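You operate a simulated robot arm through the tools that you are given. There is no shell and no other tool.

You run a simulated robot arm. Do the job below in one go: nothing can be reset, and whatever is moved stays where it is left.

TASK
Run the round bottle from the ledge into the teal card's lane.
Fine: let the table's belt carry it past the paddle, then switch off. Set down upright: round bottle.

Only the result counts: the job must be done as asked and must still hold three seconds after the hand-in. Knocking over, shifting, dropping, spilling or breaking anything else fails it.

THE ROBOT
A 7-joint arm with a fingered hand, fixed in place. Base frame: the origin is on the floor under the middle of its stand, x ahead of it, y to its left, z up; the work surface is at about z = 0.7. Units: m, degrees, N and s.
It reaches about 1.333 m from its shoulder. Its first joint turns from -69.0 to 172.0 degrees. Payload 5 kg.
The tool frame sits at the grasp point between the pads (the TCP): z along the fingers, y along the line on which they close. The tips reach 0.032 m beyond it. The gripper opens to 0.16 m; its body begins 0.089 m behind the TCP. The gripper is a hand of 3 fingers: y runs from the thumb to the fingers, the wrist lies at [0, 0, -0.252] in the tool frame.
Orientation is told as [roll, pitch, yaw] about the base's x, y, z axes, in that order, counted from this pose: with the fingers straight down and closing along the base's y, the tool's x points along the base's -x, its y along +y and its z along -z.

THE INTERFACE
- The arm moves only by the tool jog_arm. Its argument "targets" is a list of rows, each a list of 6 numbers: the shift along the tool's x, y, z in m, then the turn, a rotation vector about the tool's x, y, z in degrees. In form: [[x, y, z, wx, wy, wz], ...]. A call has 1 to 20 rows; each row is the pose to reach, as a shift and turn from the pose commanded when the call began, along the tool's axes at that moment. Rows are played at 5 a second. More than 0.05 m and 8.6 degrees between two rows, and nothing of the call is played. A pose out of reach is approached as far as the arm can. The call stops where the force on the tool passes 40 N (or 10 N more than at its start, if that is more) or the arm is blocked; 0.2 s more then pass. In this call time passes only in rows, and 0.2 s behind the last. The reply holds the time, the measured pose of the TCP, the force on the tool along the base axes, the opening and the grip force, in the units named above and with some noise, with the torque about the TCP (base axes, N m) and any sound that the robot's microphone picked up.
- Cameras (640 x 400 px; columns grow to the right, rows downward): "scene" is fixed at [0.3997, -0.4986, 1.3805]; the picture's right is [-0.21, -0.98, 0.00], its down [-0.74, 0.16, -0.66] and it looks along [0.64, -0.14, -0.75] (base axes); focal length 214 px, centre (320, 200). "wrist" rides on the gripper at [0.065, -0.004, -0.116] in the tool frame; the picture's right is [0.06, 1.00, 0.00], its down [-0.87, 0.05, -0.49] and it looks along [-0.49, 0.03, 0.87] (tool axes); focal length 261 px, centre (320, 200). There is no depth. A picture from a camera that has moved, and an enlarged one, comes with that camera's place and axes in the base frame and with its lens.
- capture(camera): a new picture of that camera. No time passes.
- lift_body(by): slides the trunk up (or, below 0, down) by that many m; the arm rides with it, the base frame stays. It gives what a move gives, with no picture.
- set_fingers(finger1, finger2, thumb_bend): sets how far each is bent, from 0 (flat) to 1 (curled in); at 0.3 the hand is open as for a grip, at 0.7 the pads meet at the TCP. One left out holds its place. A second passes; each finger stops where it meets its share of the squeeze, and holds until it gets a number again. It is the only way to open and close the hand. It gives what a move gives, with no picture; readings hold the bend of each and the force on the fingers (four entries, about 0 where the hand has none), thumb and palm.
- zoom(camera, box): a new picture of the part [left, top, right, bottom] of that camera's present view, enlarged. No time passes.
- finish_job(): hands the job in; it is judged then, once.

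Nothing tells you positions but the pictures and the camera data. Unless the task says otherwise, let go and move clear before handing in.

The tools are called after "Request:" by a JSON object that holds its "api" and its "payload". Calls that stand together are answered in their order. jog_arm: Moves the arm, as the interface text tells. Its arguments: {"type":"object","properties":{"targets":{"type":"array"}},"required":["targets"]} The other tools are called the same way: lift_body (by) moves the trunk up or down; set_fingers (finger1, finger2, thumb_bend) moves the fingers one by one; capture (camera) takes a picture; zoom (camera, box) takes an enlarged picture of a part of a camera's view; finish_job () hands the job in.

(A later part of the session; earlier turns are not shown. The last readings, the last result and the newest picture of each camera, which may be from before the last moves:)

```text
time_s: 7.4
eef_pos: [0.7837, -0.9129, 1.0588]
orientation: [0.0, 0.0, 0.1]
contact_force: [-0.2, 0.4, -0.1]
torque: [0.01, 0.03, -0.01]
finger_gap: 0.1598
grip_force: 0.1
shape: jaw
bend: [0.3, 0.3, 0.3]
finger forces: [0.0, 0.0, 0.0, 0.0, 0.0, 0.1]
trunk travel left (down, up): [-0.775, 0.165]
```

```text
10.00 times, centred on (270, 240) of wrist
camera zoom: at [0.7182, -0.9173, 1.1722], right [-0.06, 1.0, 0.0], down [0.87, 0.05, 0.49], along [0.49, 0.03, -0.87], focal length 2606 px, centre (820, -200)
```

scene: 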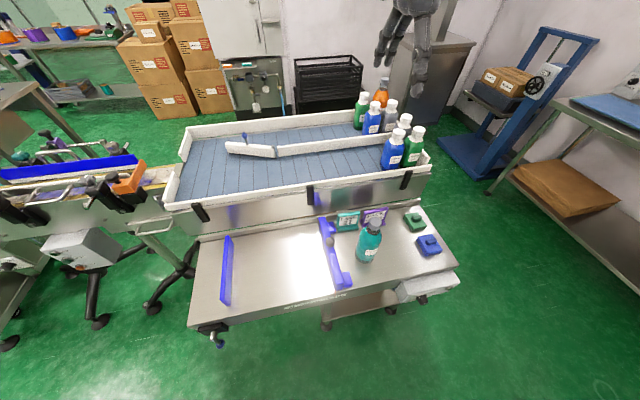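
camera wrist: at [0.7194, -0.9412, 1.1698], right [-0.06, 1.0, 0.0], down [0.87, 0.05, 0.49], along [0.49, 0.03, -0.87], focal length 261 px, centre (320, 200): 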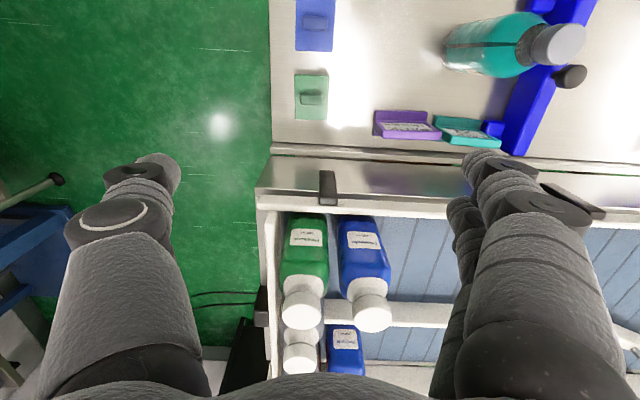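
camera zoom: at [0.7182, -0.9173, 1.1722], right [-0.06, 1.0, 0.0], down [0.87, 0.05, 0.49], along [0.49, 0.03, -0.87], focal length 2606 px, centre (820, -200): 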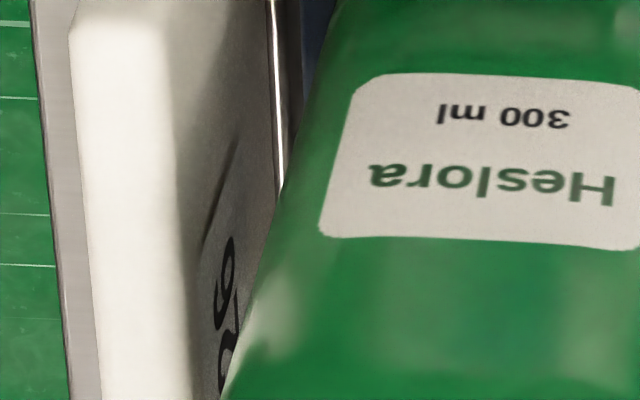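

The second digit's closed loop sits at the bottom, so it's a 6. The near lane is LANE 26, which should make the far lane 27. I'll try to confirm that on the far lane's plate from higher up.

Request:
{"api": "jog_arm", "payload": {"targets": [[0, 0, -0.045, 0, 0, 0], [0, 0, -0.09, 0, 0, 0], [0, -0.005, -0.135, 0, 0, 0], [0, -0.01, -0.18, 0, 0, 0]]}}

Request:
{"api": "lift_body", "payload": {"by": 0.16}}

Request:
{"api": "capture", "payload": {"camera": "wrist"}}

Request:
{"api": "zoom", "payload": {"camera": "wrist", "box": [270, 220, 350, 270]}}

```text
time_s: 8.4
eef_pos: [0.7844, -0.9229, 1.24]
orientation: [-0.1, -0.1, 0.0]
contact_force: [0.3, 0.2, 0.6]
torque: [-0.01, -0.04, -0.02]
finger_gap: 0.1597
grip_force: 0.0
shape: jaw
bend: [0.3, 0.3, 0.3]
finger forces: [0.0, 0.0, 0.0, 0.1, 0.0, 0.0]
trunk travel left (down, up): [-0.775, 0.165]
```

```text
time_s: 10.2
eef_pos: [0.785, -0.925, 1.3972]
orientation: [0.0, 0.0, 0.0]
contact_force: [1.2, 0.1, 0.1]
torque: [0.0, 0.0, 0.02]
finger_gap: 0.16
grip_force: 0.1
shape: jaw
bend: [0.3, 0.3, 0.3]
finger forces: [0.1, 0.0, 0.0, 0.0, 0.0, 0.0]
trunk travel left (down, up): [-0.935, 0.005]
```

```text
taken
camera wrist: at [0.7194, -0.9288, 1.5114], right [-0.06, 1.0, 0.0], down [0.87, 0.05, 0.49], along [0.49, 0.03, -0.87], focal length 261 px, centre (320, 200)
```

wrist: 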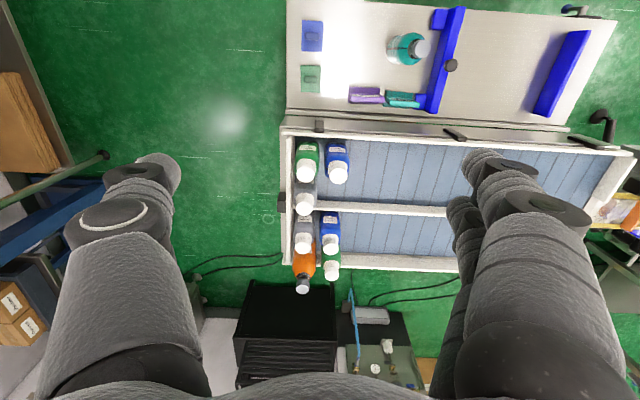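

```text
8.00 times, centred on (310, 245) of wrist
camera zoom: at [0.7194, -0.9288, 1.5114], right [-0.06, 1.0, 0.0], down [0.87, 0.05, 0.49], along [0.49, 0.03, -0.87], focal length 2085 px, centre (400, -160)
```

zoom: 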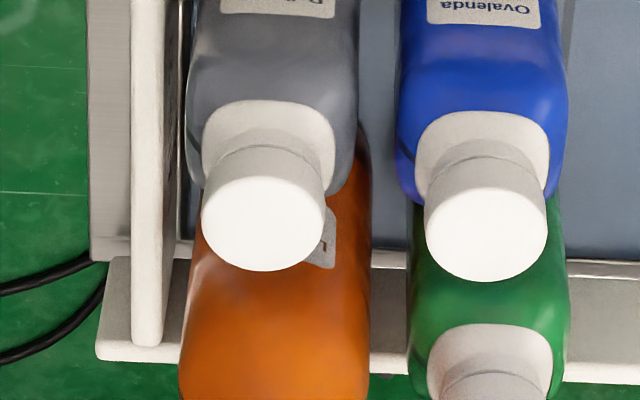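

Request:
{"api": "zoom", "payload": {"camera": "wrist", "box": [280, 232, 300, 245]}}

Request:
{"api": "zoom", "payload": {"camera": "wrist", "box": [280, 248, 300, 261]}}

Request:
{"api": "zoom", "payload": {"camera": "wrist", "box": [285, 135, 305, 205]}}

```text
16.00 times, centred on (290, 238) of wrist
camera zoom: at [0.7194, -0.9288, 1.5114], right [-0.06, 1.0, 0.0], down [0.87, 0.05, 0.49], along [0.49, 0.03, -0.87], focal length 4170 px, centre (800, -416)
```

zoom: 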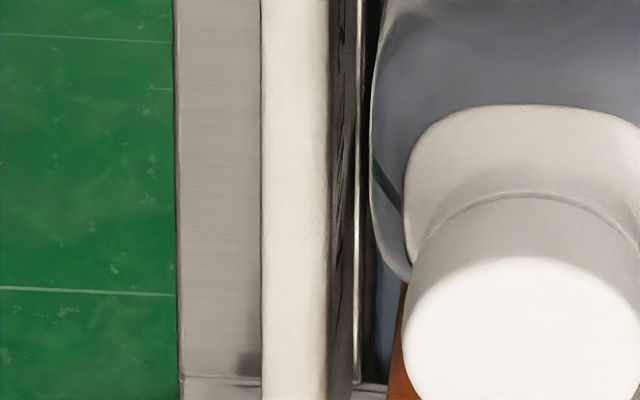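

```text
16.00 times, centred on (290, 254) of wrist
camera zoom: at [0.7194, -0.9288, 1.5114], right [-0.06, 1.0, 0.0], down [0.87, 0.05, 0.49], along [0.49, 0.03, -0.87], focal length 4170 px, centre (800, -672)
```

zoom: 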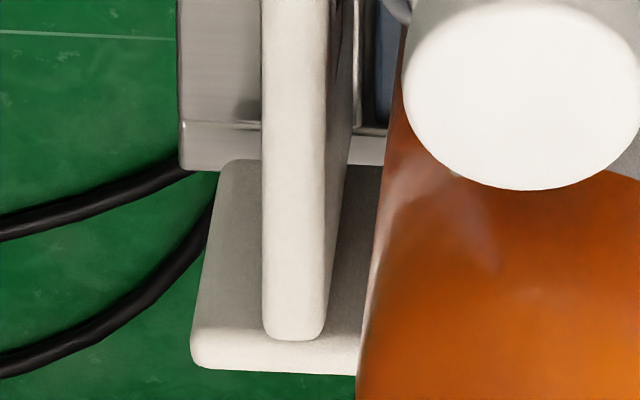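

```text
5.71 times, centred on (295, 170) of wrist
camera zoom: at [0.7194, -0.9288, 1.5114], right [-0.06, 1.0, 0.0], down [0.87, 0.05, 0.49], along [0.49, 0.03, -0.87], focal length 1489 px, centre (463, 371)
```

zoom: 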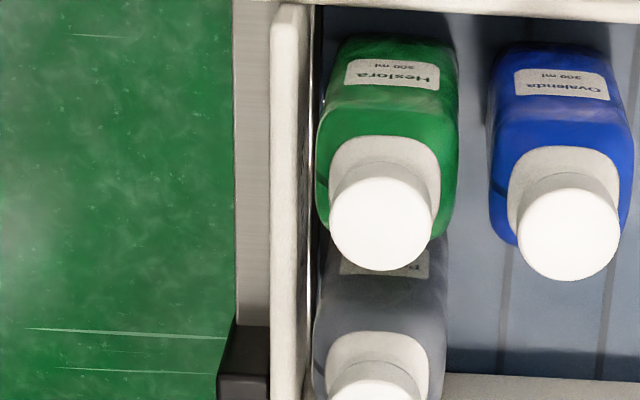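

The far lane's text shows faintly in its slot. I'll shift to +y for a better angle, then read the digit end.

Request:
{"api": "jog_arm", "payload": {"targets": [[-0.02, 0.02, 0.02, 0, 0, 0], [-0.04, 0.035, 0.05, 0, 0, 0]]}}

Request:
{"api": "zoom", "payload": {"camera": "wrist", "box": [250, 200, 330, 260]}}

Request:
{"api": "zoom", "payload": {"camera": "wrist", "box": [266, 220, 286, 233]}}

Request:
{"api": "zoom", "payload": {"camera": "wrist", "box": [266, 233, 286, 246]}}

```text
time_s: 10.8
eef_pos: [0.8263, -0.891, 1.3466]
orientation: [0.0, 0.2, -0.2]
contact_force: [1.3, -0.8, 0.4]
torque: [-0.02, 0.01, 0.01]
finger_gap: 0.16
grip_force: 0.1
shape: jaw
bend: [0.3, 0.3, 0.3]
finger forces: [0.1, 0.1, 0.0, 0.0, 0.0, 0.0]
trunk travel left (down, up): [-0.935, 0.005]
```

```text
6.67 times, centred on (290, 230) of wrist
camera zoom: at [0.7606, -0.8946, 1.46], right [-0.06, 1.0, 0.0], down [0.87, 0.05, 0.49], along [0.49, 0.03, -0.87], focal length 1738 px, centre (520, 0)
```

zoom: 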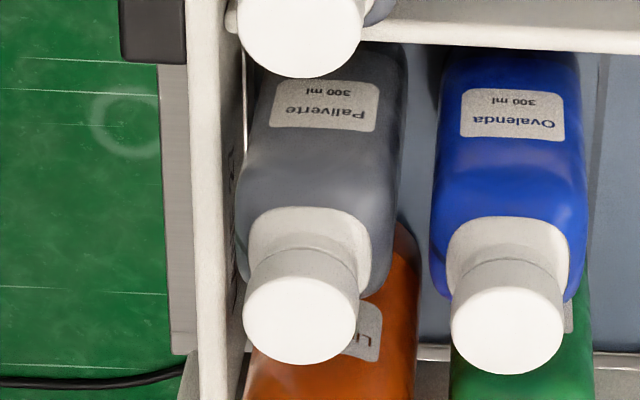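

```text
16.00 times, centred on (276, 226) of wrist
camera zoom: at [0.7606, -0.8946, 1.46], right [-0.06, 1.0, 0.0], down [0.87, 0.05, 0.49], along [0.49, 0.03, -0.87], focal length 4170 px, centre (1024, -224)
```

zoom: 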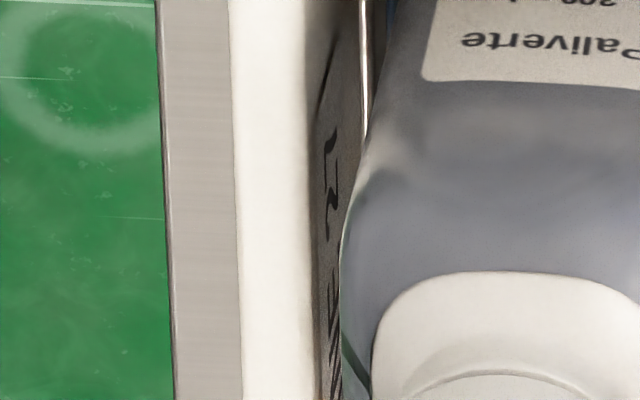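

```text
16.00 times, centred on (276, 240) of wrist
camera zoom: at [0.7606, -0.8946, 1.46], right [-0.06, 1.0, 0.0], down [0.87, 0.05, 0.49], along [0.49, 0.03, -0.87], focal length 4170 px, centre (1024, -432)
```

zoom: 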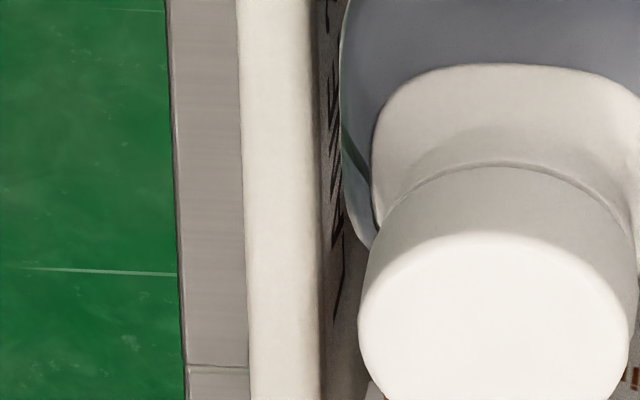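

That settles it: the far lane reads LANE 27. The paddle now leans to the far side and feeds the near lane, so I must swing it to the near side. First I'll back off and inspect the belt's control box from the front.

Request:
{"api": "jog_arm", "payload": {"targets": [[0.04, 0.003, 0, 0, -3, 0], [0.08, 0.006, 0, 0, -6, 0], [0.12, 0.009, 0, 0, -9, 0], [0.16, 0.012, 0, 0, -12, 0], [0.2, 0.015, 0, 0, -15, 0], [0.24, 0.018, 0, 0, -18, 0], [0.28, 0.021, 0, 0, -21, 0], [0.32, 0.024, 0, 0, -24, 0], [0.36, 0.027, 0, 0, -27, 0], [0.38, 0.03, 0, 0, -30, 0]]}}

Request:
{"api": "capture", "payload": {"camera": "wrist"}}

Request:
{"api": "capture", "payload": {"camera": "scene"}}

```text
time_s: 13.0
eef_pos: [0.4433, -0.8588, 1.3476]
orientation: [0.0, -30.1, -0.1]
contact_force: [-0.4, 0.2, 0.9]
torque: [0.02, 0.03, 0.0]
finger_gap: 0.1598
grip_force: 0.2
shape: jaw
bend: [0.3, 0.3, 0.3]
finger forces: [0.1, 0.0, 0.0, 0.0, 0.0, 0.0]
trunk travel left (down, up): [-0.935, 0.005]
```

```text
taken
camera wrist: at [0.3285, -0.8628, 1.414], right [-0.05, 1.0, -0.03], down [0.51, 0.05, 0.86], along [0.86, 0.03, -0.51], focal length 261 px, centre (320, 200)
```

wrist: 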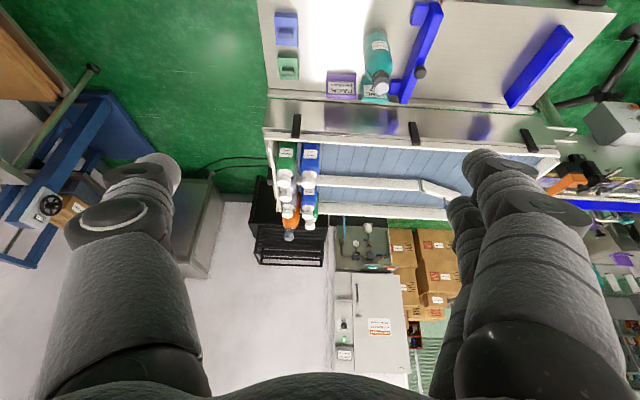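

```text
taken
```

scene: 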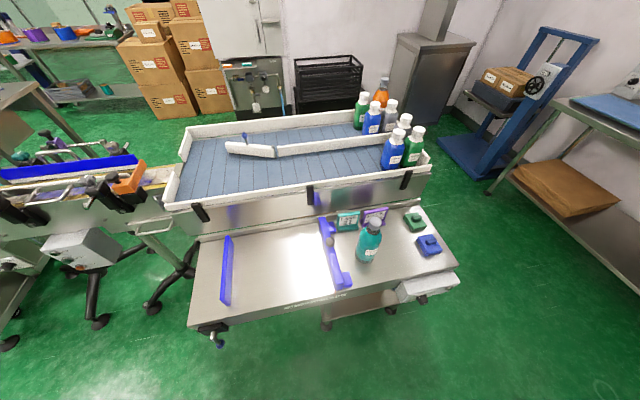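

The path is clear, so I'm lowering the trunk to bring the camera in front of the control box.

Request:
{"api": "lift_body", "payload": {"by": -0.5}}

Request:
{"api": "capture", "payload": {"camera": "wrist"}}

Request:
{"api": "capture", "payload": {"camera": "scene"}}

```text
refused: -0.5 is not a number from -0.4 to 0.4
```

```text
taken
camera wrist: at [0.3285, -0.8628, 1.414], right [-0.05, 1.0, -0.03], down [0.51, 0.05, 0.86], along [0.86, 0.03, -0.51], focal length 261 px, centre (320, 200)
```

wrist: 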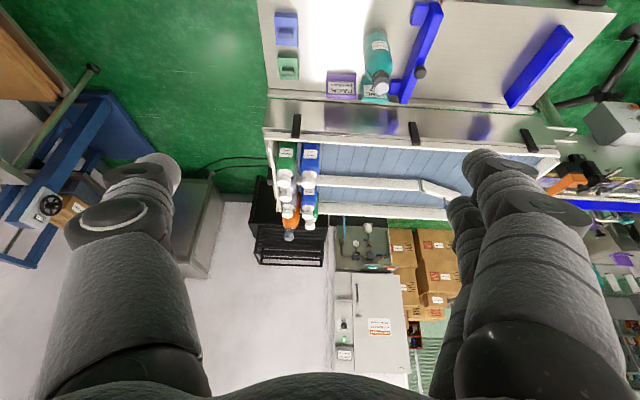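

```text
taken
```

scene: 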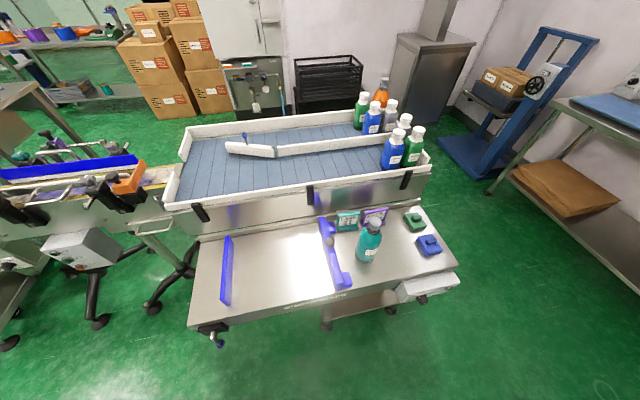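

The trunk only moves 0.4 m per call, so I'll lower it in a smaller step and look again.

Request:
{"api": "lift_body", "payload": {"by": -0.4}}

Request:
{"api": "capture", "payload": {"camera": "wrist"}}

Request:
{"api": "capture", "payload": {"camera": "scene"}}

```text
time_s: 16.9
eef_pos: [0.4452, -0.8582, 0.9481]
orientation: [0.0, -30.0, 0.0]
contact_force: [0.6, 0.5, 0.5]
torque: [-0.02, 0.0, 0.03]
finger_gap: 0.1602
grip_force: 0.1
shape: jaw
bend: [0.3, 0.3, 0.3]
finger forces: [0.1, 0.0, 0.0, 0.0, 0.1, 0.0]
trunk travel left (down, up): [-0.535, 0.405]
```

```text
taken
camera wrist: at [0.3302, -0.8632, 1.0138], right [-0.05, 1.0, -0.03], down [0.51, 0.05, 0.86], along [0.86, 0.03, -0.51], focal length 261 px, centre (320, 200)
```

wrist: 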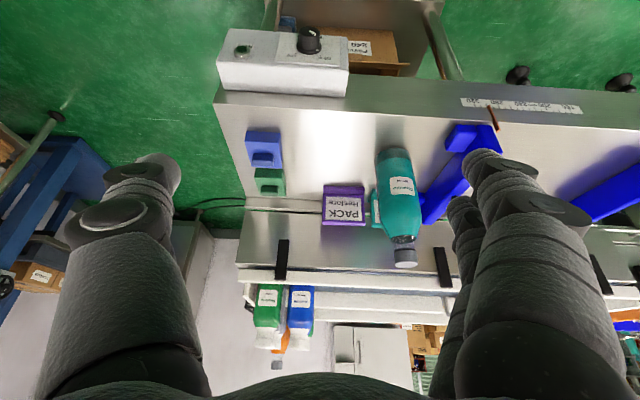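

```text
taken
```

scene: 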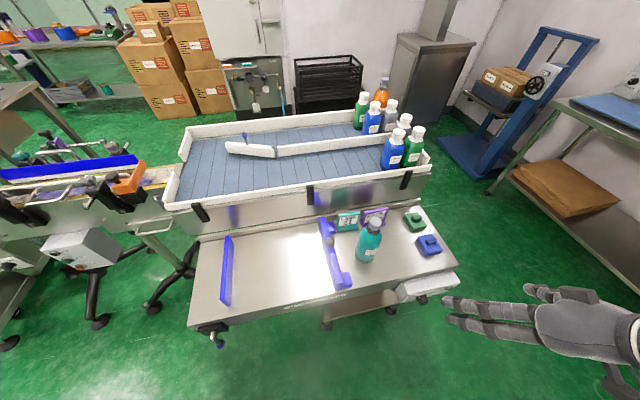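

The control panel is visible now, upside-down in the wrist view. I'll enlarge it.

Request:
{"api": "zoom", "payload": {"camera": "wrist", "box": [210, 15, 360, 105]}}

Request:
{"api": "zoom", "payload": {"camera": "wrist", "box": [275, 20, 350, 70]}}

Request:
{"api": "zoom", "payload": {"camera": "wrist", "box": [440, 90, 600, 130]}}

```text
4.27 times, centred on (285, 60) of wrist
camera zoom: at [0.3302, -0.8632, 1.0138], right [-0.05, 1.0, -0.03], down [0.51, 0.05, 0.86], along [0.86, 0.03, -0.51], focal length 1112 px, centre (469, 797)
```

zoom: 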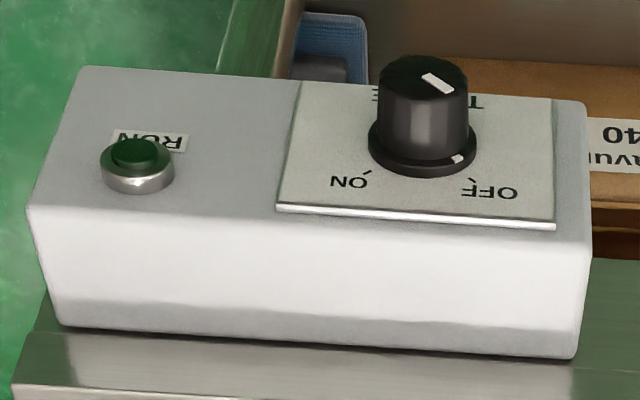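

```text
8.00 times, centred on (312, 45) of wrist
camera zoom: at [0.3302, -0.8632, 1.0138], right [-0.05, 1.0, -0.03], down [0.51, 0.05, 0.86], along [0.86, 0.03, -0.51], focal length 2085 px, centre (380, 1440)
```

zoom: 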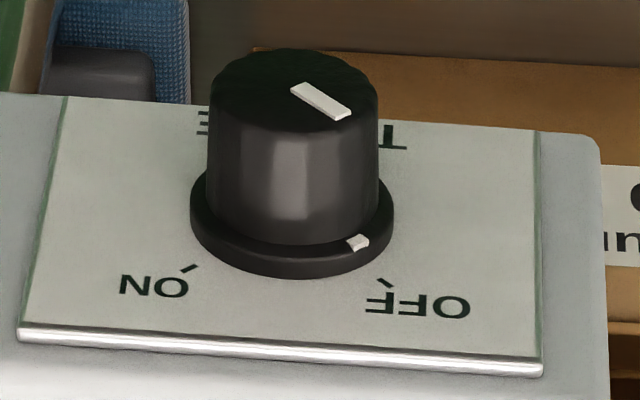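

```text
4.00 times, centred on (520, 110) of wrist
camera zoom: at [0.3302, -0.8632, 1.0138], right [-0.05, 1.0, -0.03], down [0.51, 0.05, 0.86], along [0.86, 0.03, -0.51], focal length 1043 px, centre (-480, 560)
```

zoom: 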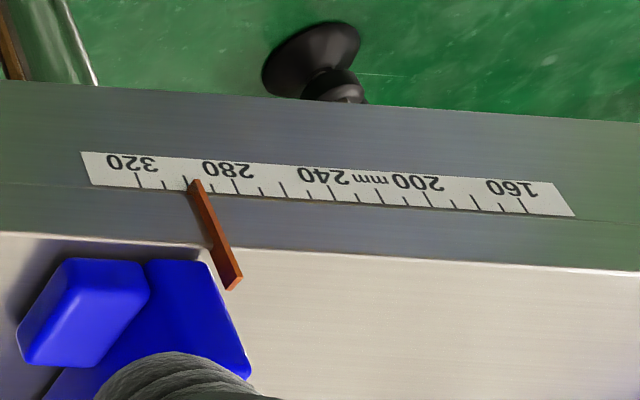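

The box reads TABLE with OFF at upper left and ON at upper right, and the knob is at OFF. Its front face is at x≈0.553, with the knob centred at (0.54, -0.879, 0.617), and a RUN lamp or button sits beside it. Next comes the paddle: its knob ball is near (1.143, -0.374, 0.937), so I'm moving above the belt to check.

Request:
{"api": "jog_arm", "payload": {"targets": [[-0.0322, 0.0341, 0.0021, 0, -1.07, 0], [-0.0644, 0.0683, 0.0042, 0, -2.14, 0], [-0.0966, 0.1024, 0.0063, 0, -3.21, 0], [-0.1288, 0.1366, 0.0084, 0, -4.29, 0], [-0.161, 0.1707, 0.0105, 0, -5.36, 0], [-0.1932, 0.2049, 0.0126, 0, -6.43, 0], [-0.2254, 0.239, 0.0147, 0, -7.5, 0], [-0.2575, 0.2731, 0.0167, 0, -8.57, 0], [-0.2897, 0.3073, 0.0188, 0, -9.64, 0], [-0.3219, 0.3414, 0.0209, 0, -10.71, 0], [-0.3541, 0.3756, 0.023, 0, -11.79, 0], [-0.3863, 0.4097, 0.0251, 0, -12.86, 0], [-0.4185, 0.4439, 0.0272, 0, -13.93, 0], [-0.4507, 0.478, 0.0293, 0, -15, 0]]}}

Request:
{"api": "capture", "payload": {"camera": "wrist"}}

Request:
{"api": "capture", "payload": {"camera": "scene"}}

```text
time_s: 19.9
eef_pos: [0.8507, -0.3806, 1.1452]
orientation: [0.0, -44.9, -0.1]
contact_force: [0.2, 0.7, 0.5]
torque: [-0.05, -0.02, -0.03]
finger_gap: 0.1598
grip_force: 0.0
shape: jaw
bend: [0.3, 0.3, 0.3]
finger forces: [0.0, 0.0, 0.0, 0.0, 0.0, 0.1]
trunk travel left (down, up): [-0.535, 0.405]
```

```text
taken
camera wrist: at [0.7224, -0.3834, 1.1802], right [-0.04, 1.0, -0.04], down [0.27, 0.05, 0.96], along [0.96, 0.03, -0.27], focal length 261 px, centre (320, 200)
```

wrist: 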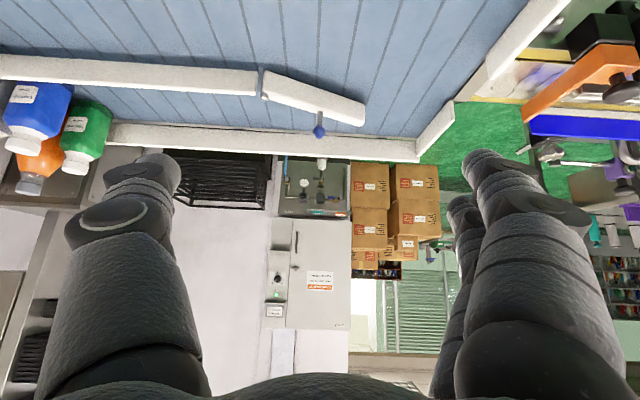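

```text
taken
```

scene: 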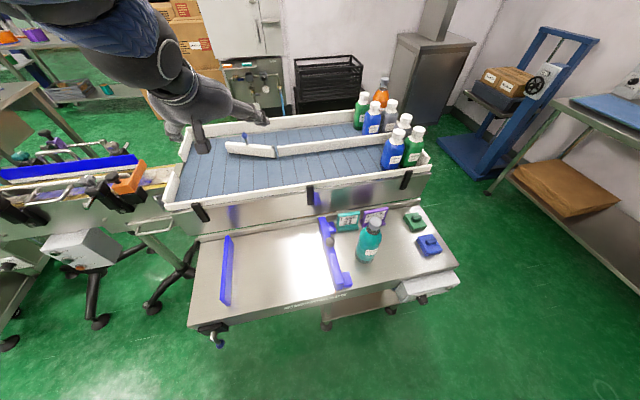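

The paddle and its blue ball are in view. I'll enlarge them to pin down the position.

Request:
{"api": "zoom", "payload": {"camera": "wrist", "box": [240, 50, 400, 150]}}

Request:
{"api": "zoom", "payload": {"camera": "scene", "box": [200, 110, 300, 180]}}

```text
4.00 times, centred on (320, 100) of wrist
camera zoom: at [0.7224, -0.3834, 1.1802], right [-0.04, 1.0, -0.04], down [0.27, 0.05, 0.96], along [0.96, 0.03, -0.27], focal length 1043 px, centre (320, 600)
```

zoom: 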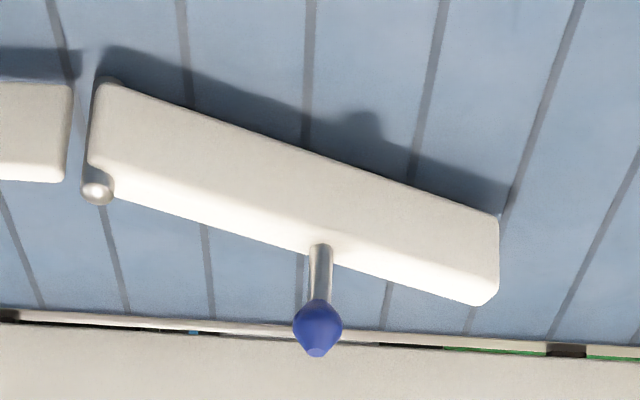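

```text
5.71 times, centred on (250, 145) of scene
camera zoom: at [0.3997, -0.4986, 1.3805], right [-0.21, -0.98, 0.0], down [-0.74, 0.16, -0.66], along [0.64, -0.14, -0.75], focal length 1226 px, centre (720, 514)
```

zoom: 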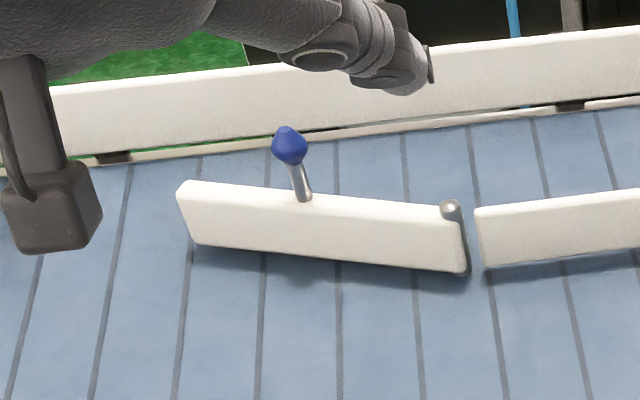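

I place the ball at (1.136, -0.376, 0.942), the pivot at (1.092, -0.470) and the paddle top at z≈0.896. I'm approaching with the fingers straddling the ball, stopping a little short.

Request:
{"api": "jog_arm", "payload": {"targets": [[-0.012, 0.001, 0.045, 0, 0, 0], [-0.024, 0.002, 0.09, 0, 0, 0], [-0.036, 0.003, 0.13, 0, 0, 0], [-0.048, 0.004, 0.17, 0, 0, 0], [-0.058, 0.005, 0.21, 0, 0, 0], [-0.058, 0.005, 0.25, 0, 0, 0], [-0.058, 0.005, 0.285, 0, 0, 0]]}}

Request:
{"api": "capture", "payload": {"camera": "wrist"}}

Request:
{"api": "zoom", "payload": {"camera": "scene", "box": [160, 80, 340, 200]}}

```text
time_s: 21.5
eef_pos: [1.0935, -0.3781, 0.9854]
orientation: [0.0, -44.9, -0.1]
contact_force: [0.1, 0.4, -0.7]
torque: [-0.03, 0.01, 0.01]
finger_gap: 0.1597
grip_force: 0.0
shape: jaw
bend: [0.3, 0.3, 0.3]
finger forces: [0.0, 0.1, 0.0, 0.0, 0.0, 0.0]
trunk travel left (down, up): [-0.535, 0.405]
```

```text
taken
camera wrist: at [0.9651, -0.3813, 1.0188], right [-0.04, 1.0, -0.04], down [0.27, 0.05, 0.96], along [0.96, 0.03, -0.27], focal length 261 px, centre (320, 200)
```

wrist: 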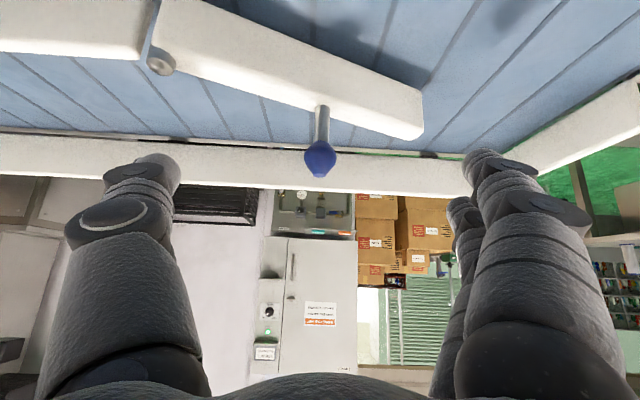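

```text
3.33 times, centred on (250, 140) of scene
camera zoom: at [0.3997, -0.4986, 1.3805], right [-0.21, -0.98, 0.0], down [-0.74, 0.16, -0.66], along [0.64, -0.14, -0.75], focal length 715 px, centre (553, 400)
```

zoom: 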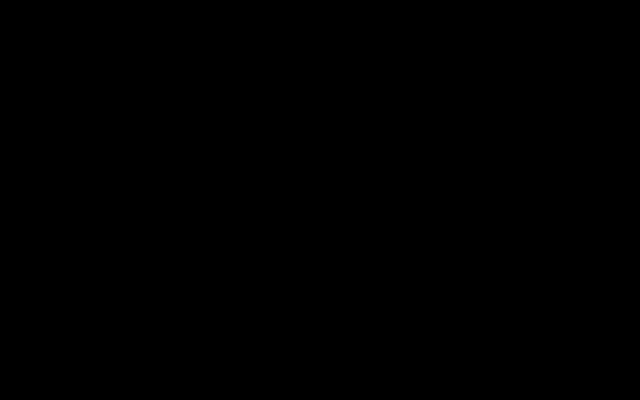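

The scene enlargement came back black, so I'm taking the scene picture again before going on.

Request:
{"api": "capture", "payload": {"camera": "scene"}}

```text
taken
```

scene: 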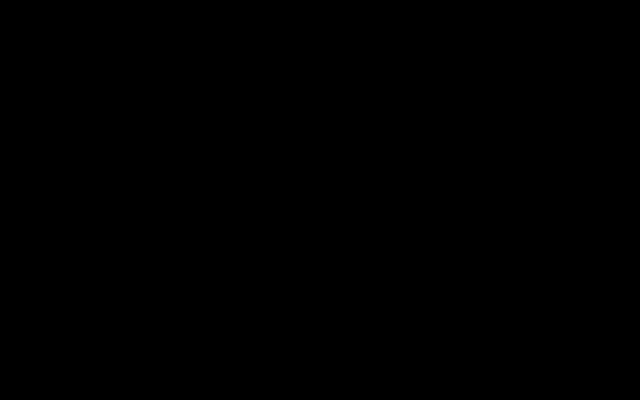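

The scene camera is most likely covered by the arm's elbow, which passes right by it, while the wrist view works fine. The ball is centred at about (1.136, -0.377, 0.940), so I'm advancing the last 5 cm.

Request:
{"api": "jog_arm", "payload": {"targets": [[0, 0.001, 0.025, 0, 0, 0], [0, 0.001, 0.05, 0, 0, 0]]}}

Request:
{"api": "capture", "payload": {"camera": "wrist"}}

```text
time_s: 22.1
eef_pos: [1.1284, -0.3762, 0.9511]
orientation: [-0.1, -45.0, 0.1]
contact_force: [0.5, 0.2, -0.2]
torque: [0.0, 0.01, 0.0]
finger_gap: 0.1599
grip_force: 0.1
shape: jaw
bend: [0.3, 0.3, 0.3]
finger forces: [0.1, 0.0, 0.0, 0.0, 0.0, 0.0]
trunk travel left (down, up): [-0.535, 0.405]
```

```text
taken
camera wrist: at [0.9999, -0.3803, 0.9852], right [-0.04, 1.0, -0.04], down [0.27, 0.05, 0.96], along [0.96, 0.03, -0.27], focal length 261 px, centre (320, 200)
```

wrist: 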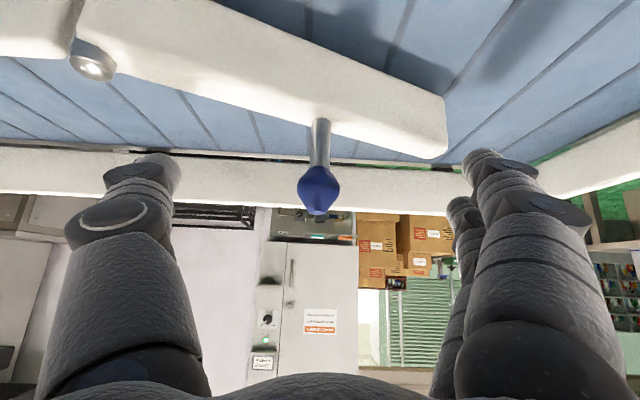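

The ball lies between the thumb and fingers, so I'm closing on it.

Request:
{"api": "set_fingers", "payload": {"finger1": 0.6, "finger2": 0.6, "thumb_bend": 0.6}}

Request:
{"api": "capture", "payload": {"camera": "wrist"}}

```text
time_s: 23.1
eef_pos: [1.1278, -0.3748, 0.95]
orientation: [0.0, -45.0, 0.1]
contact_force: [-0.3, 0.1, -0.1]
torque: [0.0, 0.0, 0.02]
finger_gap: 0.0479
grip_force: 0.1
shape: fingers
bend: [0.6, 0.6, 0.6]
finger forces: [0.0, 0.1, 0.0, 0.0, 0.0, 0.0]
trunk travel left (down, up): [-0.535, 0.405]
```

```text
taken
camera wrist: at [0.9997, -0.3799, 0.985], right [-0.04, 1.0, -0.04], down [0.27, 0.05, 0.96], along [0.96, 0.03, -0.27], focal length 261 px, centre (320, 200)
```

wrist: 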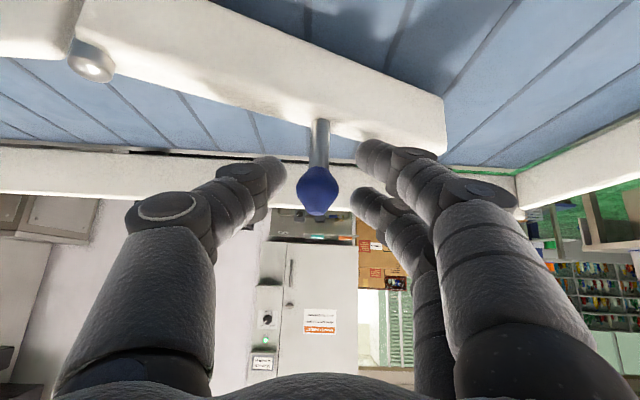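

Request:
{"api": "set_fingers", "payload": {"finger1": 0.7, "finger2": 0.7, "thumb_bend": 0.7}}

Request:
{"api": "capture", "payload": {"camera": "wrist"}}

```text
time_s: 24.1
eef_pos: [1.1285, -0.377, 0.951]
orientation: [0.0, -44.9, -0.1]
contact_force: [-0.2, -5.3, -2.2]
torque: [-0.06, 0.01, -0.03]
finger_gap: 0.0158
grip_force: 1.9
shape: fingers
bend: [0.7, 0.7, 0.69]
finger forces: [0.1, 0.1, 0.0, 0.0, 4.4, 0.0]
trunk travel left (down, up): [-0.535, 0.405]
```

```text
taken
camera wrist: at [0.9997, -0.3806, 0.9846], right [-0.04, 1.0, -0.04], down [0.27, 0.05, 0.96], along [0.96, 0.03, -0.27], focal length 261 px, centre (320, 200)
```

wrist: 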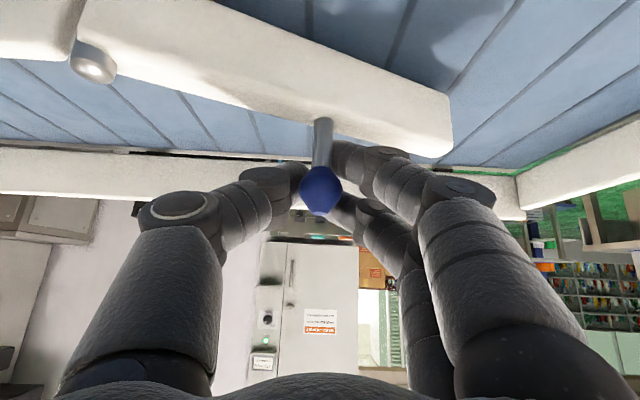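

The thumb touches the ball with about 4 N while the two fingers straddle it. I'll curl the fingers a bit more to cage it firmly.

Request:
{"api": "set_fingers", "payload": {"finger1": 0.78, "finger2": 0.78, "thumb_bend": 0.7}}

Request:
{"api": "capture", "payload": {"camera": "wrist"}}

```text
time_s: 25.1
eef_pos: [1.13, -0.3753, 0.949]
orientation: [0.0, -45.0, 0.0]
contact_force: [4.4, 5.7, -13.7]
torque: [0.03, -0.1, -0.03]
finger_gap: 0.0126
grip_force: 8.8
shape: fingers
bend: [0.75, 0.77, 0.69]
finger forces: [14.5, 0.0, 0.0, 0.0, 3.5, 0.0]
trunk travel left (down, up): [-0.535, 0.405]
```

```text
taken
camera wrist: at [1.0009, -0.3792, 0.9831], right [-0.04, 1.0, -0.04], down [0.27, 0.05, 0.96], along [0.96, 0.03, -0.27], focal length 261 px, centre (320, 200)
```

wrist: 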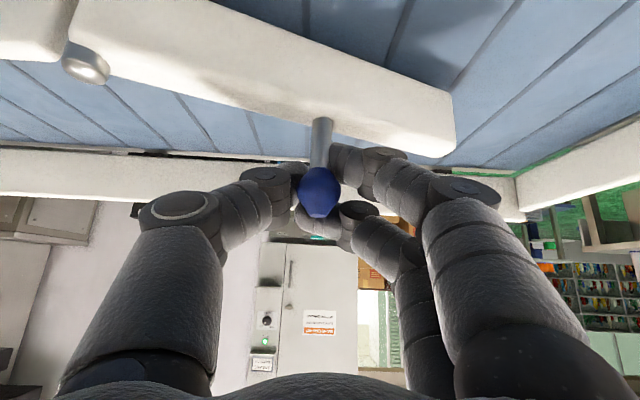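

The ball is caged in the hand. I'm swinging the paddle along its arc about the pivot toward the near side, watching the force.

Request:
{"api": "jog_arm", "payload": {"targets": [[0.006, 0.0035, -0.006, 0, 0, 0], [0.012, 0.0065, -0.012, 0, 0, 0], [0.018, 0.0085, -0.018, 0, 0, 0], [0.0247, 0.0096, -0.0247, 0, 0, 0]]}}

Request:
{"api": "capture", "payload": {"camera": "wrist"}}

```text
time_s: 26.1
eef_pos: [1.0945, -0.3662, 0.9501]
orientation: [0.0, -44.9, 0.0]
contact_force: [0.8, 1.8, -14.4]
torque: [0.04, 0.01, 0.05]
finger_gap: 0.0124
grip_force: 9.2
shape: fingers
bend: [0.75, 0.77, 0.69]
finger forces: [11.1, 0.0, 0.0, 0.0, 5.8, 0.1]
trunk travel left (down, up): [-0.535, 0.405]
```

```text
taken
camera wrist: at [0.9653, -0.3706, 0.9839], right [-0.04, 1.0, -0.04], down [0.27, 0.05, 0.96], along [0.96, 0.03, -0.27], focal length 261 px, centre (320, 200)
```

wrist: 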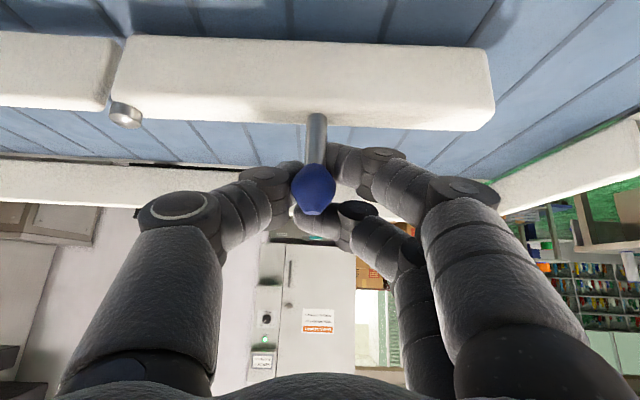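

The paddle follows easily and is nearly straight. I'm continuing the arc to the near side.

Request:
{"api": "jog_arm", "payload": {"targets": [[0.0064, 0, -0.0064, 0, 0, 0], [0.0127, 0, -0.0127, 0, 0, 0], [0.019, -0.001, -0.019, 0, 0, 0], [0.0255, -0.003, -0.0255, 0, 0, 0], [0.0315, -0.006, -0.0315, 0, 0, 0], [0.0375, -0.0096, -0.0375, 0, 0, 0]]}}

Request:
{"api": "capture", "payload": {"camera": "wrist"}}

```text
time_s: 27.4
eef_pos: [1.0523, -0.3728, 0.9535]
orientation: [0.2, -45.3, -0.3]
contact_force: [27.4, -0.6, -9.8]
torque: [0.06, -0.24, 0.15]
finger_gap: 0.0205
grip_force: 19.8
shape: fingers
bend: [0.74, 0.77, 0.67]
finger forces: [11.9, 15.0, 0.0, 0.0, 11.9, 0.0]
trunk travel left (down, up): [-0.535, 0.405]
stopped in row 6: the force on the tool passed its limit at 45 N (the readings are from after the stop); the commanded pose is now the measured one
```

```text
taken
camera wrist: at [0.9235, -0.3759, 0.9865], right [-0.04, 1.0, -0.04], down [0.26, 0.05, 0.96], along [0.96, 0.03, -0.26], focal length 261 px, centre (320, 200)
```

wrist: 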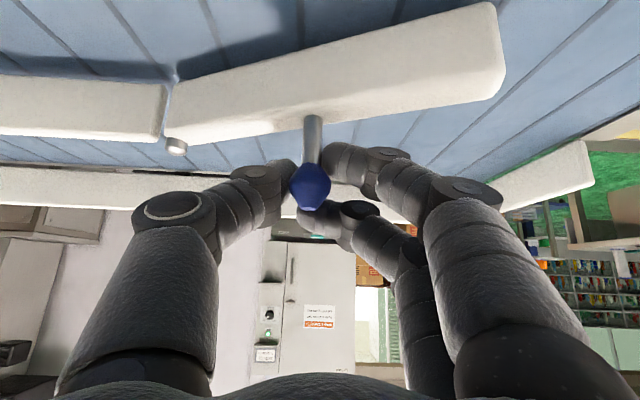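

The paddle has reached its stop on the near side. I'll ease the pull slightly, open the hand and back away along the finger direction.

Request:
{"api": "jog_arm", "payload": {"targets": [[-0.002, 0, 0.002, 0, 0, 0]]}}

Request:
{"api": "set_fingers", "payload": {"finger1": 0.3, "finger2": 0.3, "thumb_bend": 0.3}}

Request:
{"api": "capture", "payload": {"camera": "wrist"}}

```text
time_s: 27.8
eef_pos: [1.0528, -0.3709, 0.9541]
orientation: [0.2, -45.1, -0.1]
contact_force: [15.2, 1.0, -7.9]
torque: [0.09, -0.08, 0.07]
finger_gap: 0.0204
grip_force: 16.2
shape: fingers
bend: [0.74, 0.77, 0.67]
finger forces: [11.8, 10.5, 0.1, 0.0, 10.0, 0.0]
trunk travel left (down, up): [-0.535, 0.405]
```

```text
time_s: 28.8
eef_pos: [1.0526, -0.3721, 0.9555]
orientation: [0.3, -45.4, -0.2]
contact_force: [0.2, -0.2, 0.1]
torque: [0.03, 0.01, -0.02]
finger_gap: 0.1672
grip_force: 0.1
shape: fingers
bend: [0.3, 0.3, 0.3]
finger forces: [0.0, 0.0, 0.0, 0.0, 0.0, 0.0]
trunk travel left (down, up): [-0.535, 0.405]
```

```text
taken
camera wrist: at [0.923, -0.376, 0.9887], right [-0.04, 1.0, -0.04], down [0.26, 0.05, 0.96], along [0.96, 0.03, -0.26], focal length 261 px, centre (320, 200)
```

wrist: 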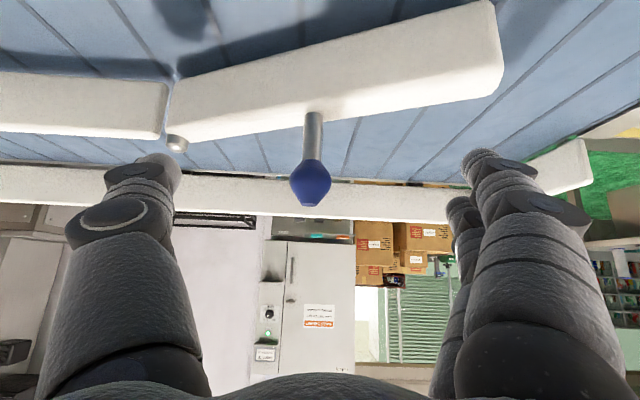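

The paddle stays put on the near side. I'm backing out to a clear spot.

Request:
{"api": "jog_arm", "payload": {"targets": [[0, 0, -0.04, 0, 0, 0], [0, 0, -0.085, 0, 0, 0], [0, 0, -0.13, 0, 0, 0], [0, 0, -0.175, 0, 0, 0], [0, 0, -0.22, 0, 0, 0], [0, 0, -0.265, 0, 0, 0], [0.02, 0, -0.305, 0, 0, 0], [0.04, 0, -0.345, 0, 0, 0]]}}

Request:
{"api": "capture", "payload": {"camera": "scene"}}

Request:
{"api": "capture", "payload": {"camera": "wrist"}}

```text
time_s: 30.6
eef_pos: [0.7764, -0.3702, 1.1707]
orientation: [0.0, -45.4, -0.2]
contact_force: [-0.3, -0.7, 0.2]
torque: [0.01, -0.01, 0.01]
finger_gap: 0.1676
grip_force: 0.0
shape: fingers
bend: [0.3, 0.3, 0.3]
finger forces: [0.1, 0.0, 0.0, 0.0, 0.0, 0.1]
trunk travel left (down, up): [-0.535, 0.405]
```

```text
taken
```

scene: 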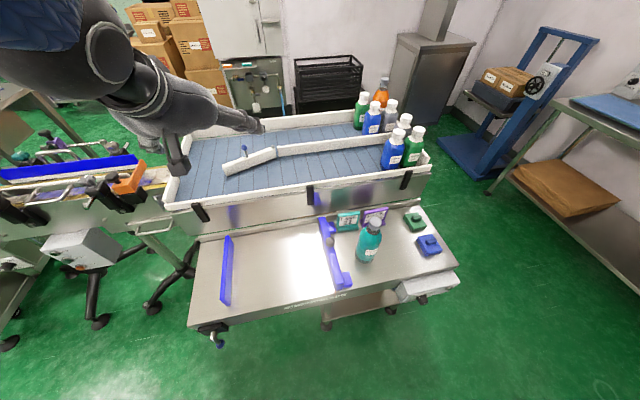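

```text
taken
camera wrist: at [0.6483, -0.3753, 1.2038], right [-0.04, 1.0, -0.04], down [0.26, 0.05, 0.96], along [0.96, 0.03, -0.26], focal length 261 px, centre (320, 200)
```

wrist: 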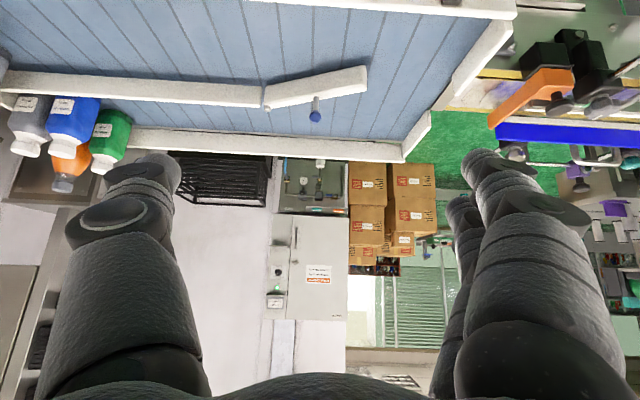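

The paddle now leans to the near side and leaves the far lane open. Next is the bottle, near (0.686, -0.718) with its top at z≈0.91. I'm narrowing the hand to clear the blue fence and moving to a spot in front of the bottle.

Request:
{"api": "set_fingers", "payload": {"finger1": 0.42, "finger2": 0.42, "thumb_bend": 0.42}}

Request:
{"api": "jog_arm", "payload": {"targets": [[0.026, -0.0348, -0.0088, 0, 0, 0], [0.052, -0.0696, -0.0177, 0, 0, 0], [0.078, -0.1044, -0.0265, 0, 0, 0], [0.104, -0.1392, -0.0354, 0, 0, 0], [0.13, -0.174, -0.0442, 0, 0, 0], [0.156, -0.2088, -0.053, 0, 0, 0], [0.182, -0.2436, -0.0619, 0, 0, 0], [0.208, -0.2784, -0.0707, 0, 0, 0], [0.234, -0.3132, -0.0796, 0, 0, 0], [0.26, -0.348, -0.0884, 0, 0, 0]]}}

Request:
{"api": "capture", "payload": {"camera": "wrist"}}

Request:
{"api": "capture", "payload": {"camera": "scene"}}

```text
time_s: 31.6
eef_pos: [0.7771, -0.372, 1.1701]
orientation: [0.3, -45.3, -0.1]
contact_force: [0.4, 0.1, -0.3]
torque: [0.01, -0.01, -0.01]
finger_gap: 0.1209
grip_force: 0.0
shape: fingers
bend: [0.42, 0.42, 0.42]
finger forces: [0.0, 0.1, 0.0, 0.0, 0.1, 0.1]
trunk travel left (down, up): [-0.535, 0.405]
```

```text
time_s: 33.8
eef_pos: [0.5333, -0.7197, 1.0457]
orientation: [0.1, -45.5, -0.2]
contact_force: [-0.2, -0.6, -0.2]
torque: [0.01, -0.02, -0.01]
finger_gap: 0.1203
grip_force: 0.0
shape: fingers
bend: [0.42, 0.42, 0.42]
finger forces: [0.1, 0.0, 0.0, 0.1, 0.0, 0.0]
trunk travel left (down, up): [-0.535, 0.405]
```

```text
taken
camera wrist: at [0.404, -0.7237, 1.0787], right [-0.04, 1.0, -0.04], down [0.26, 0.05, 0.96], along [0.96, 0.03, -0.26], focal length 261 px, centre (320, 200)
```

wrist: 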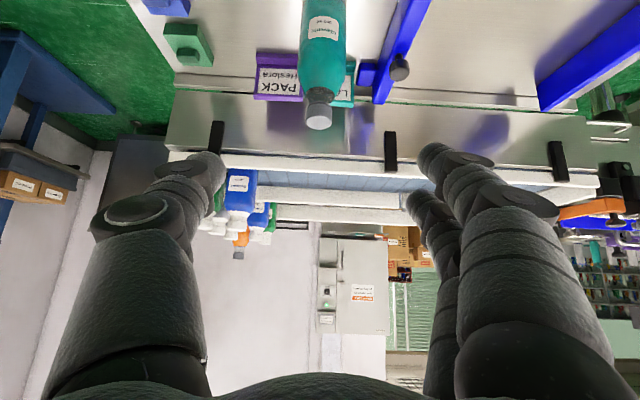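

```text
taken
```

scene: 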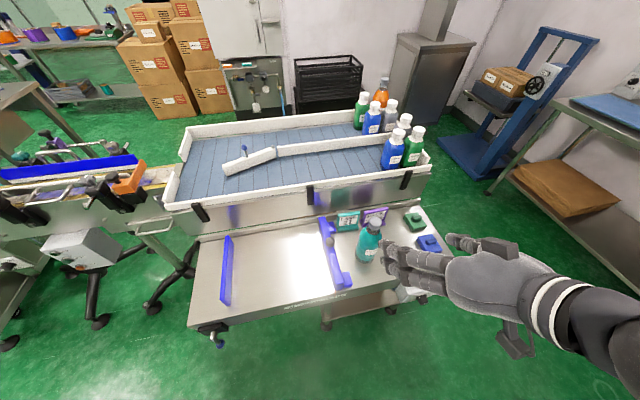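

The bottle axis is at y≈-0.721, and the hand is centred on it. I'm lowering to the pre-grasp point in front of it.

Request:
{"api": "jog_arm", "payload": {"targets": [[0.018, 0, 0.035, 0, 0, 0], [0.036, 0, 0.07, 0, 0, 0], [0.055, -0.001, 0.105, 0, 0, 0], [0.073, -0.001, 0.139, 0, 0, 0]]}}

Request:
{"api": "capture", "payload": {"camera": "wrist"}}

Request:
{"api": "zoom", "payload": {"camera": "scene", "box": [310, 190, 490, 310]}}

```text
time_s: 34.8
eef_pos: [0.5792, -0.7217, 0.8965]
orientation: [0.2, -45.5, -0.2]
contact_force: [0.0, -0.2, 0.3]
torque: [-0.04, 0.04, -0.01]
finger_gap: 0.1207
grip_force: 0.0
shape: fingers
bend: [0.42, 0.42, 0.42]
finger forces: [0.1, 0.0, 0.1, 0.0, 0.1, 0.0]
trunk travel left (down, up): [-0.535, 0.405]
```

```text
taken
camera wrist: at [0.4515, -0.7253, 0.9291], right [-0.04, 1.0, -0.04], down [0.26, 0.05, 0.96], along [0.96, 0.03, -0.26], focal length 261 px, centre (320, 200)
```

wrist: 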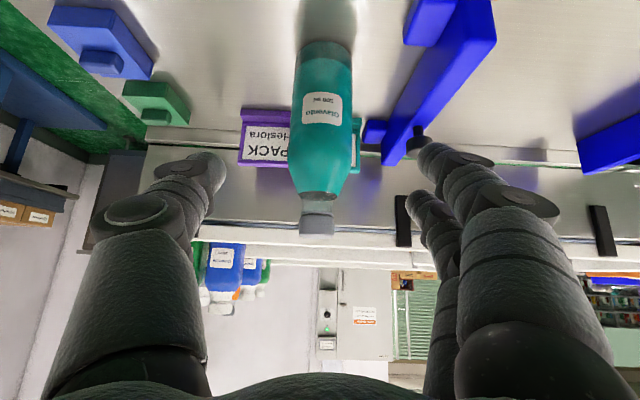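

```text
3.33 times, centred on (400, 250) of scene
camera zoom: at [0.3997, -0.4986, 1.3805], right [-0.21, -0.98, 0.0], down [-0.74, 0.16, -0.66], along [0.64, -0.14, -0.75], focal length 715 px, centre (53, 33)
```

zoom: 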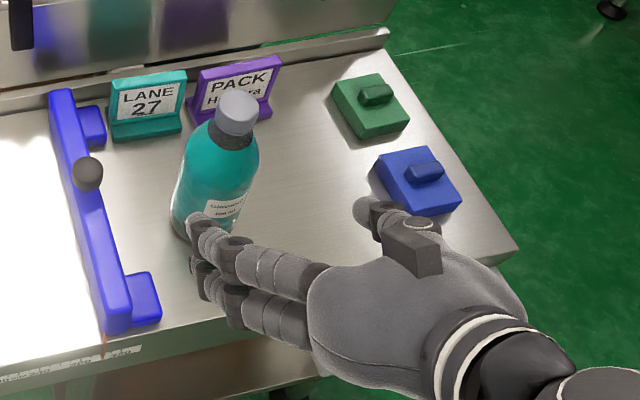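

Rechecking several views puts the bottle axis at about (0.700, -0.720) with its top near z 0.897. I'm advancing along the fingers to enclose it at z≈0.785.

Request:
{"api": "jog_arm", "payload": {"targets": [[-0.001, 0.001, 0.04, 0, 0, 0], [-0.003, 0.001, 0.08, 0, 0, 0], [-0.004, 0.001, 0.12, 0, 0, 0], [-0.005, 0.001, 0.145, 0, 0, 0], [-0.005, 0.001, 0.163, 0, 0, 0]]}}

Request:
{"api": "capture", "payload": {"camera": "wrist"}}

Request:
{"api": "zoom", "payload": {"camera": "scene", "box": [310, 190, 490, 310]}}

```text
time_s: 36.0
eef_pos: [0.6999, -0.7201, 0.7847]
orientation: [0.2, -45.5, -0.4]
contact_force: [-0.1, 0.5, -0.2]
torque: [-0.02, -0.01, 0.02]
finger_gap: 0.1206
grip_force: 0.1
shape: fingers
bend: [0.42, 0.42, 0.42]
finger forces: [0.0, 0.1, 0.1, 0.0, 0.0, 0.0]
trunk travel left (down, up): [-0.535, 0.405]
```

```text
taken
camera wrist: at [0.5712, -0.7241, 0.8177], right [-0.04, 1.0, -0.04], down [0.26, 0.05, 0.96], along [0.96, 0.03, -0.26], focal length 261 px, centre (320, 200)
```

wrist: 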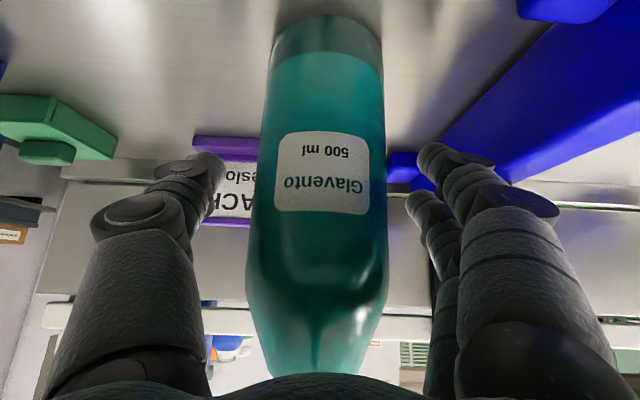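

```text
3.33 times, centred on (400, 250) of scene
camera zoom: at [0.3997, -0.4986, 1.3805], right [-0.21, -0.98, 0.0], down [-0.74, 0.16, -0.66], along [0.64, -0.14, -0.75], focal length 715 px, centre (53, 33)
```

zoom: 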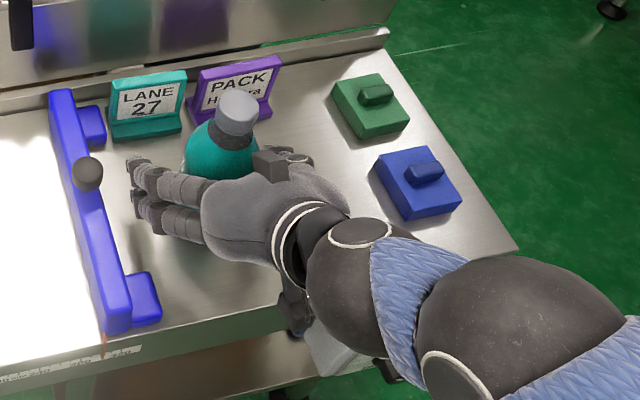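

The bottle stands between thumb and fingers with no contact so far. I'm closing on it.

Request:
{"api": "set_fingers", "payload": {"finger1": 0.56, "finger2": 0.56, "thumb_bend": 0.56}}

Request:
{"api": "capture", "payload": {"camera": "wrist"}}

```text
time_s: 37.0
eef_pos: [0.6994, -0.7206, 0.7847]
orientation: [0.1, -45.3, -0.3]
contact_force: [0.9, 0.5, 0.4]
torque: [0.07, -0.05, 0.01]
finger_gap: 0.066
grip_force: 0.4
shape: fingers
bend: [0.55, 0.56, 0.56]
finger forces: [1.2, 0.0, 0.0, 0.0, 0.5, 0.0]
trunk travel left (down, up): [-0.535, 0.405]
```

```text
taken
camera wrist: at [0.5709, -0.7236, 0.8185], right [-0.04, 1.0, -0.04], down [0.26, 0.05, 0.96], along [0.96, 0.03, -0.26], focal length 261 px, centre (320, 200)
```

wrist: 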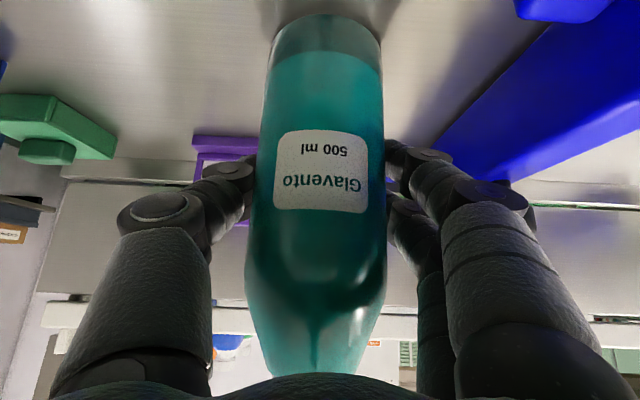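

Light contact on both sides and the bottle is still upright. I'm tightening the grip.

Request:
{"api": "set_fingers", "payload": {"finger1": 0.64, "finger2": 0.64, "thumb_bend": 0.64}}

Request:
{"api": "capture", "payload": {"camera": "wrist"}}

```text
time_s: 38.0
eef_pos: [0.7006, -0.7198, 0.7853]
orientation: [0.2, -45.5, -0.2]
contact_force: [1.7, -1.4, 0.9]
torque: [0.04, -0.05, -0.02]
finger_gap: 0.0622
grip_force: 12.6
shape: fingers
bend: [0.56, 0.61, 0.6]
finger forces: [9.2, 3.2, 0.0, 0.0, 12.7, 0.0]
trunk travel left (down, up): [-0.535, 0.405]
```

```text
taken
camera wrist: at [0.5708, -0.7238, 0.8185], right [-0.04, 1.0, -0.04], down [0.26, 0.05, 0.96], along [0.96, 0.03, -0.26], focal length 261 px, centre (320, 200)
```

wrist: 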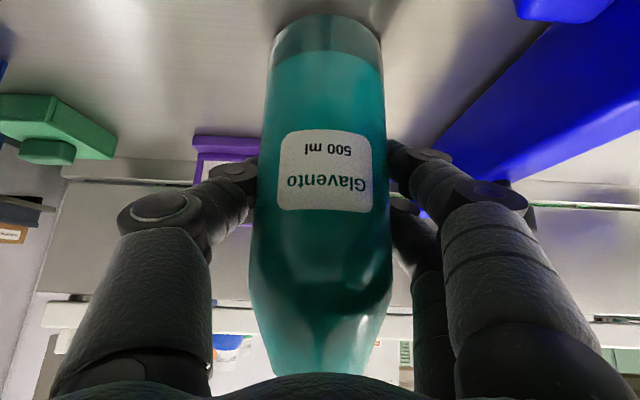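

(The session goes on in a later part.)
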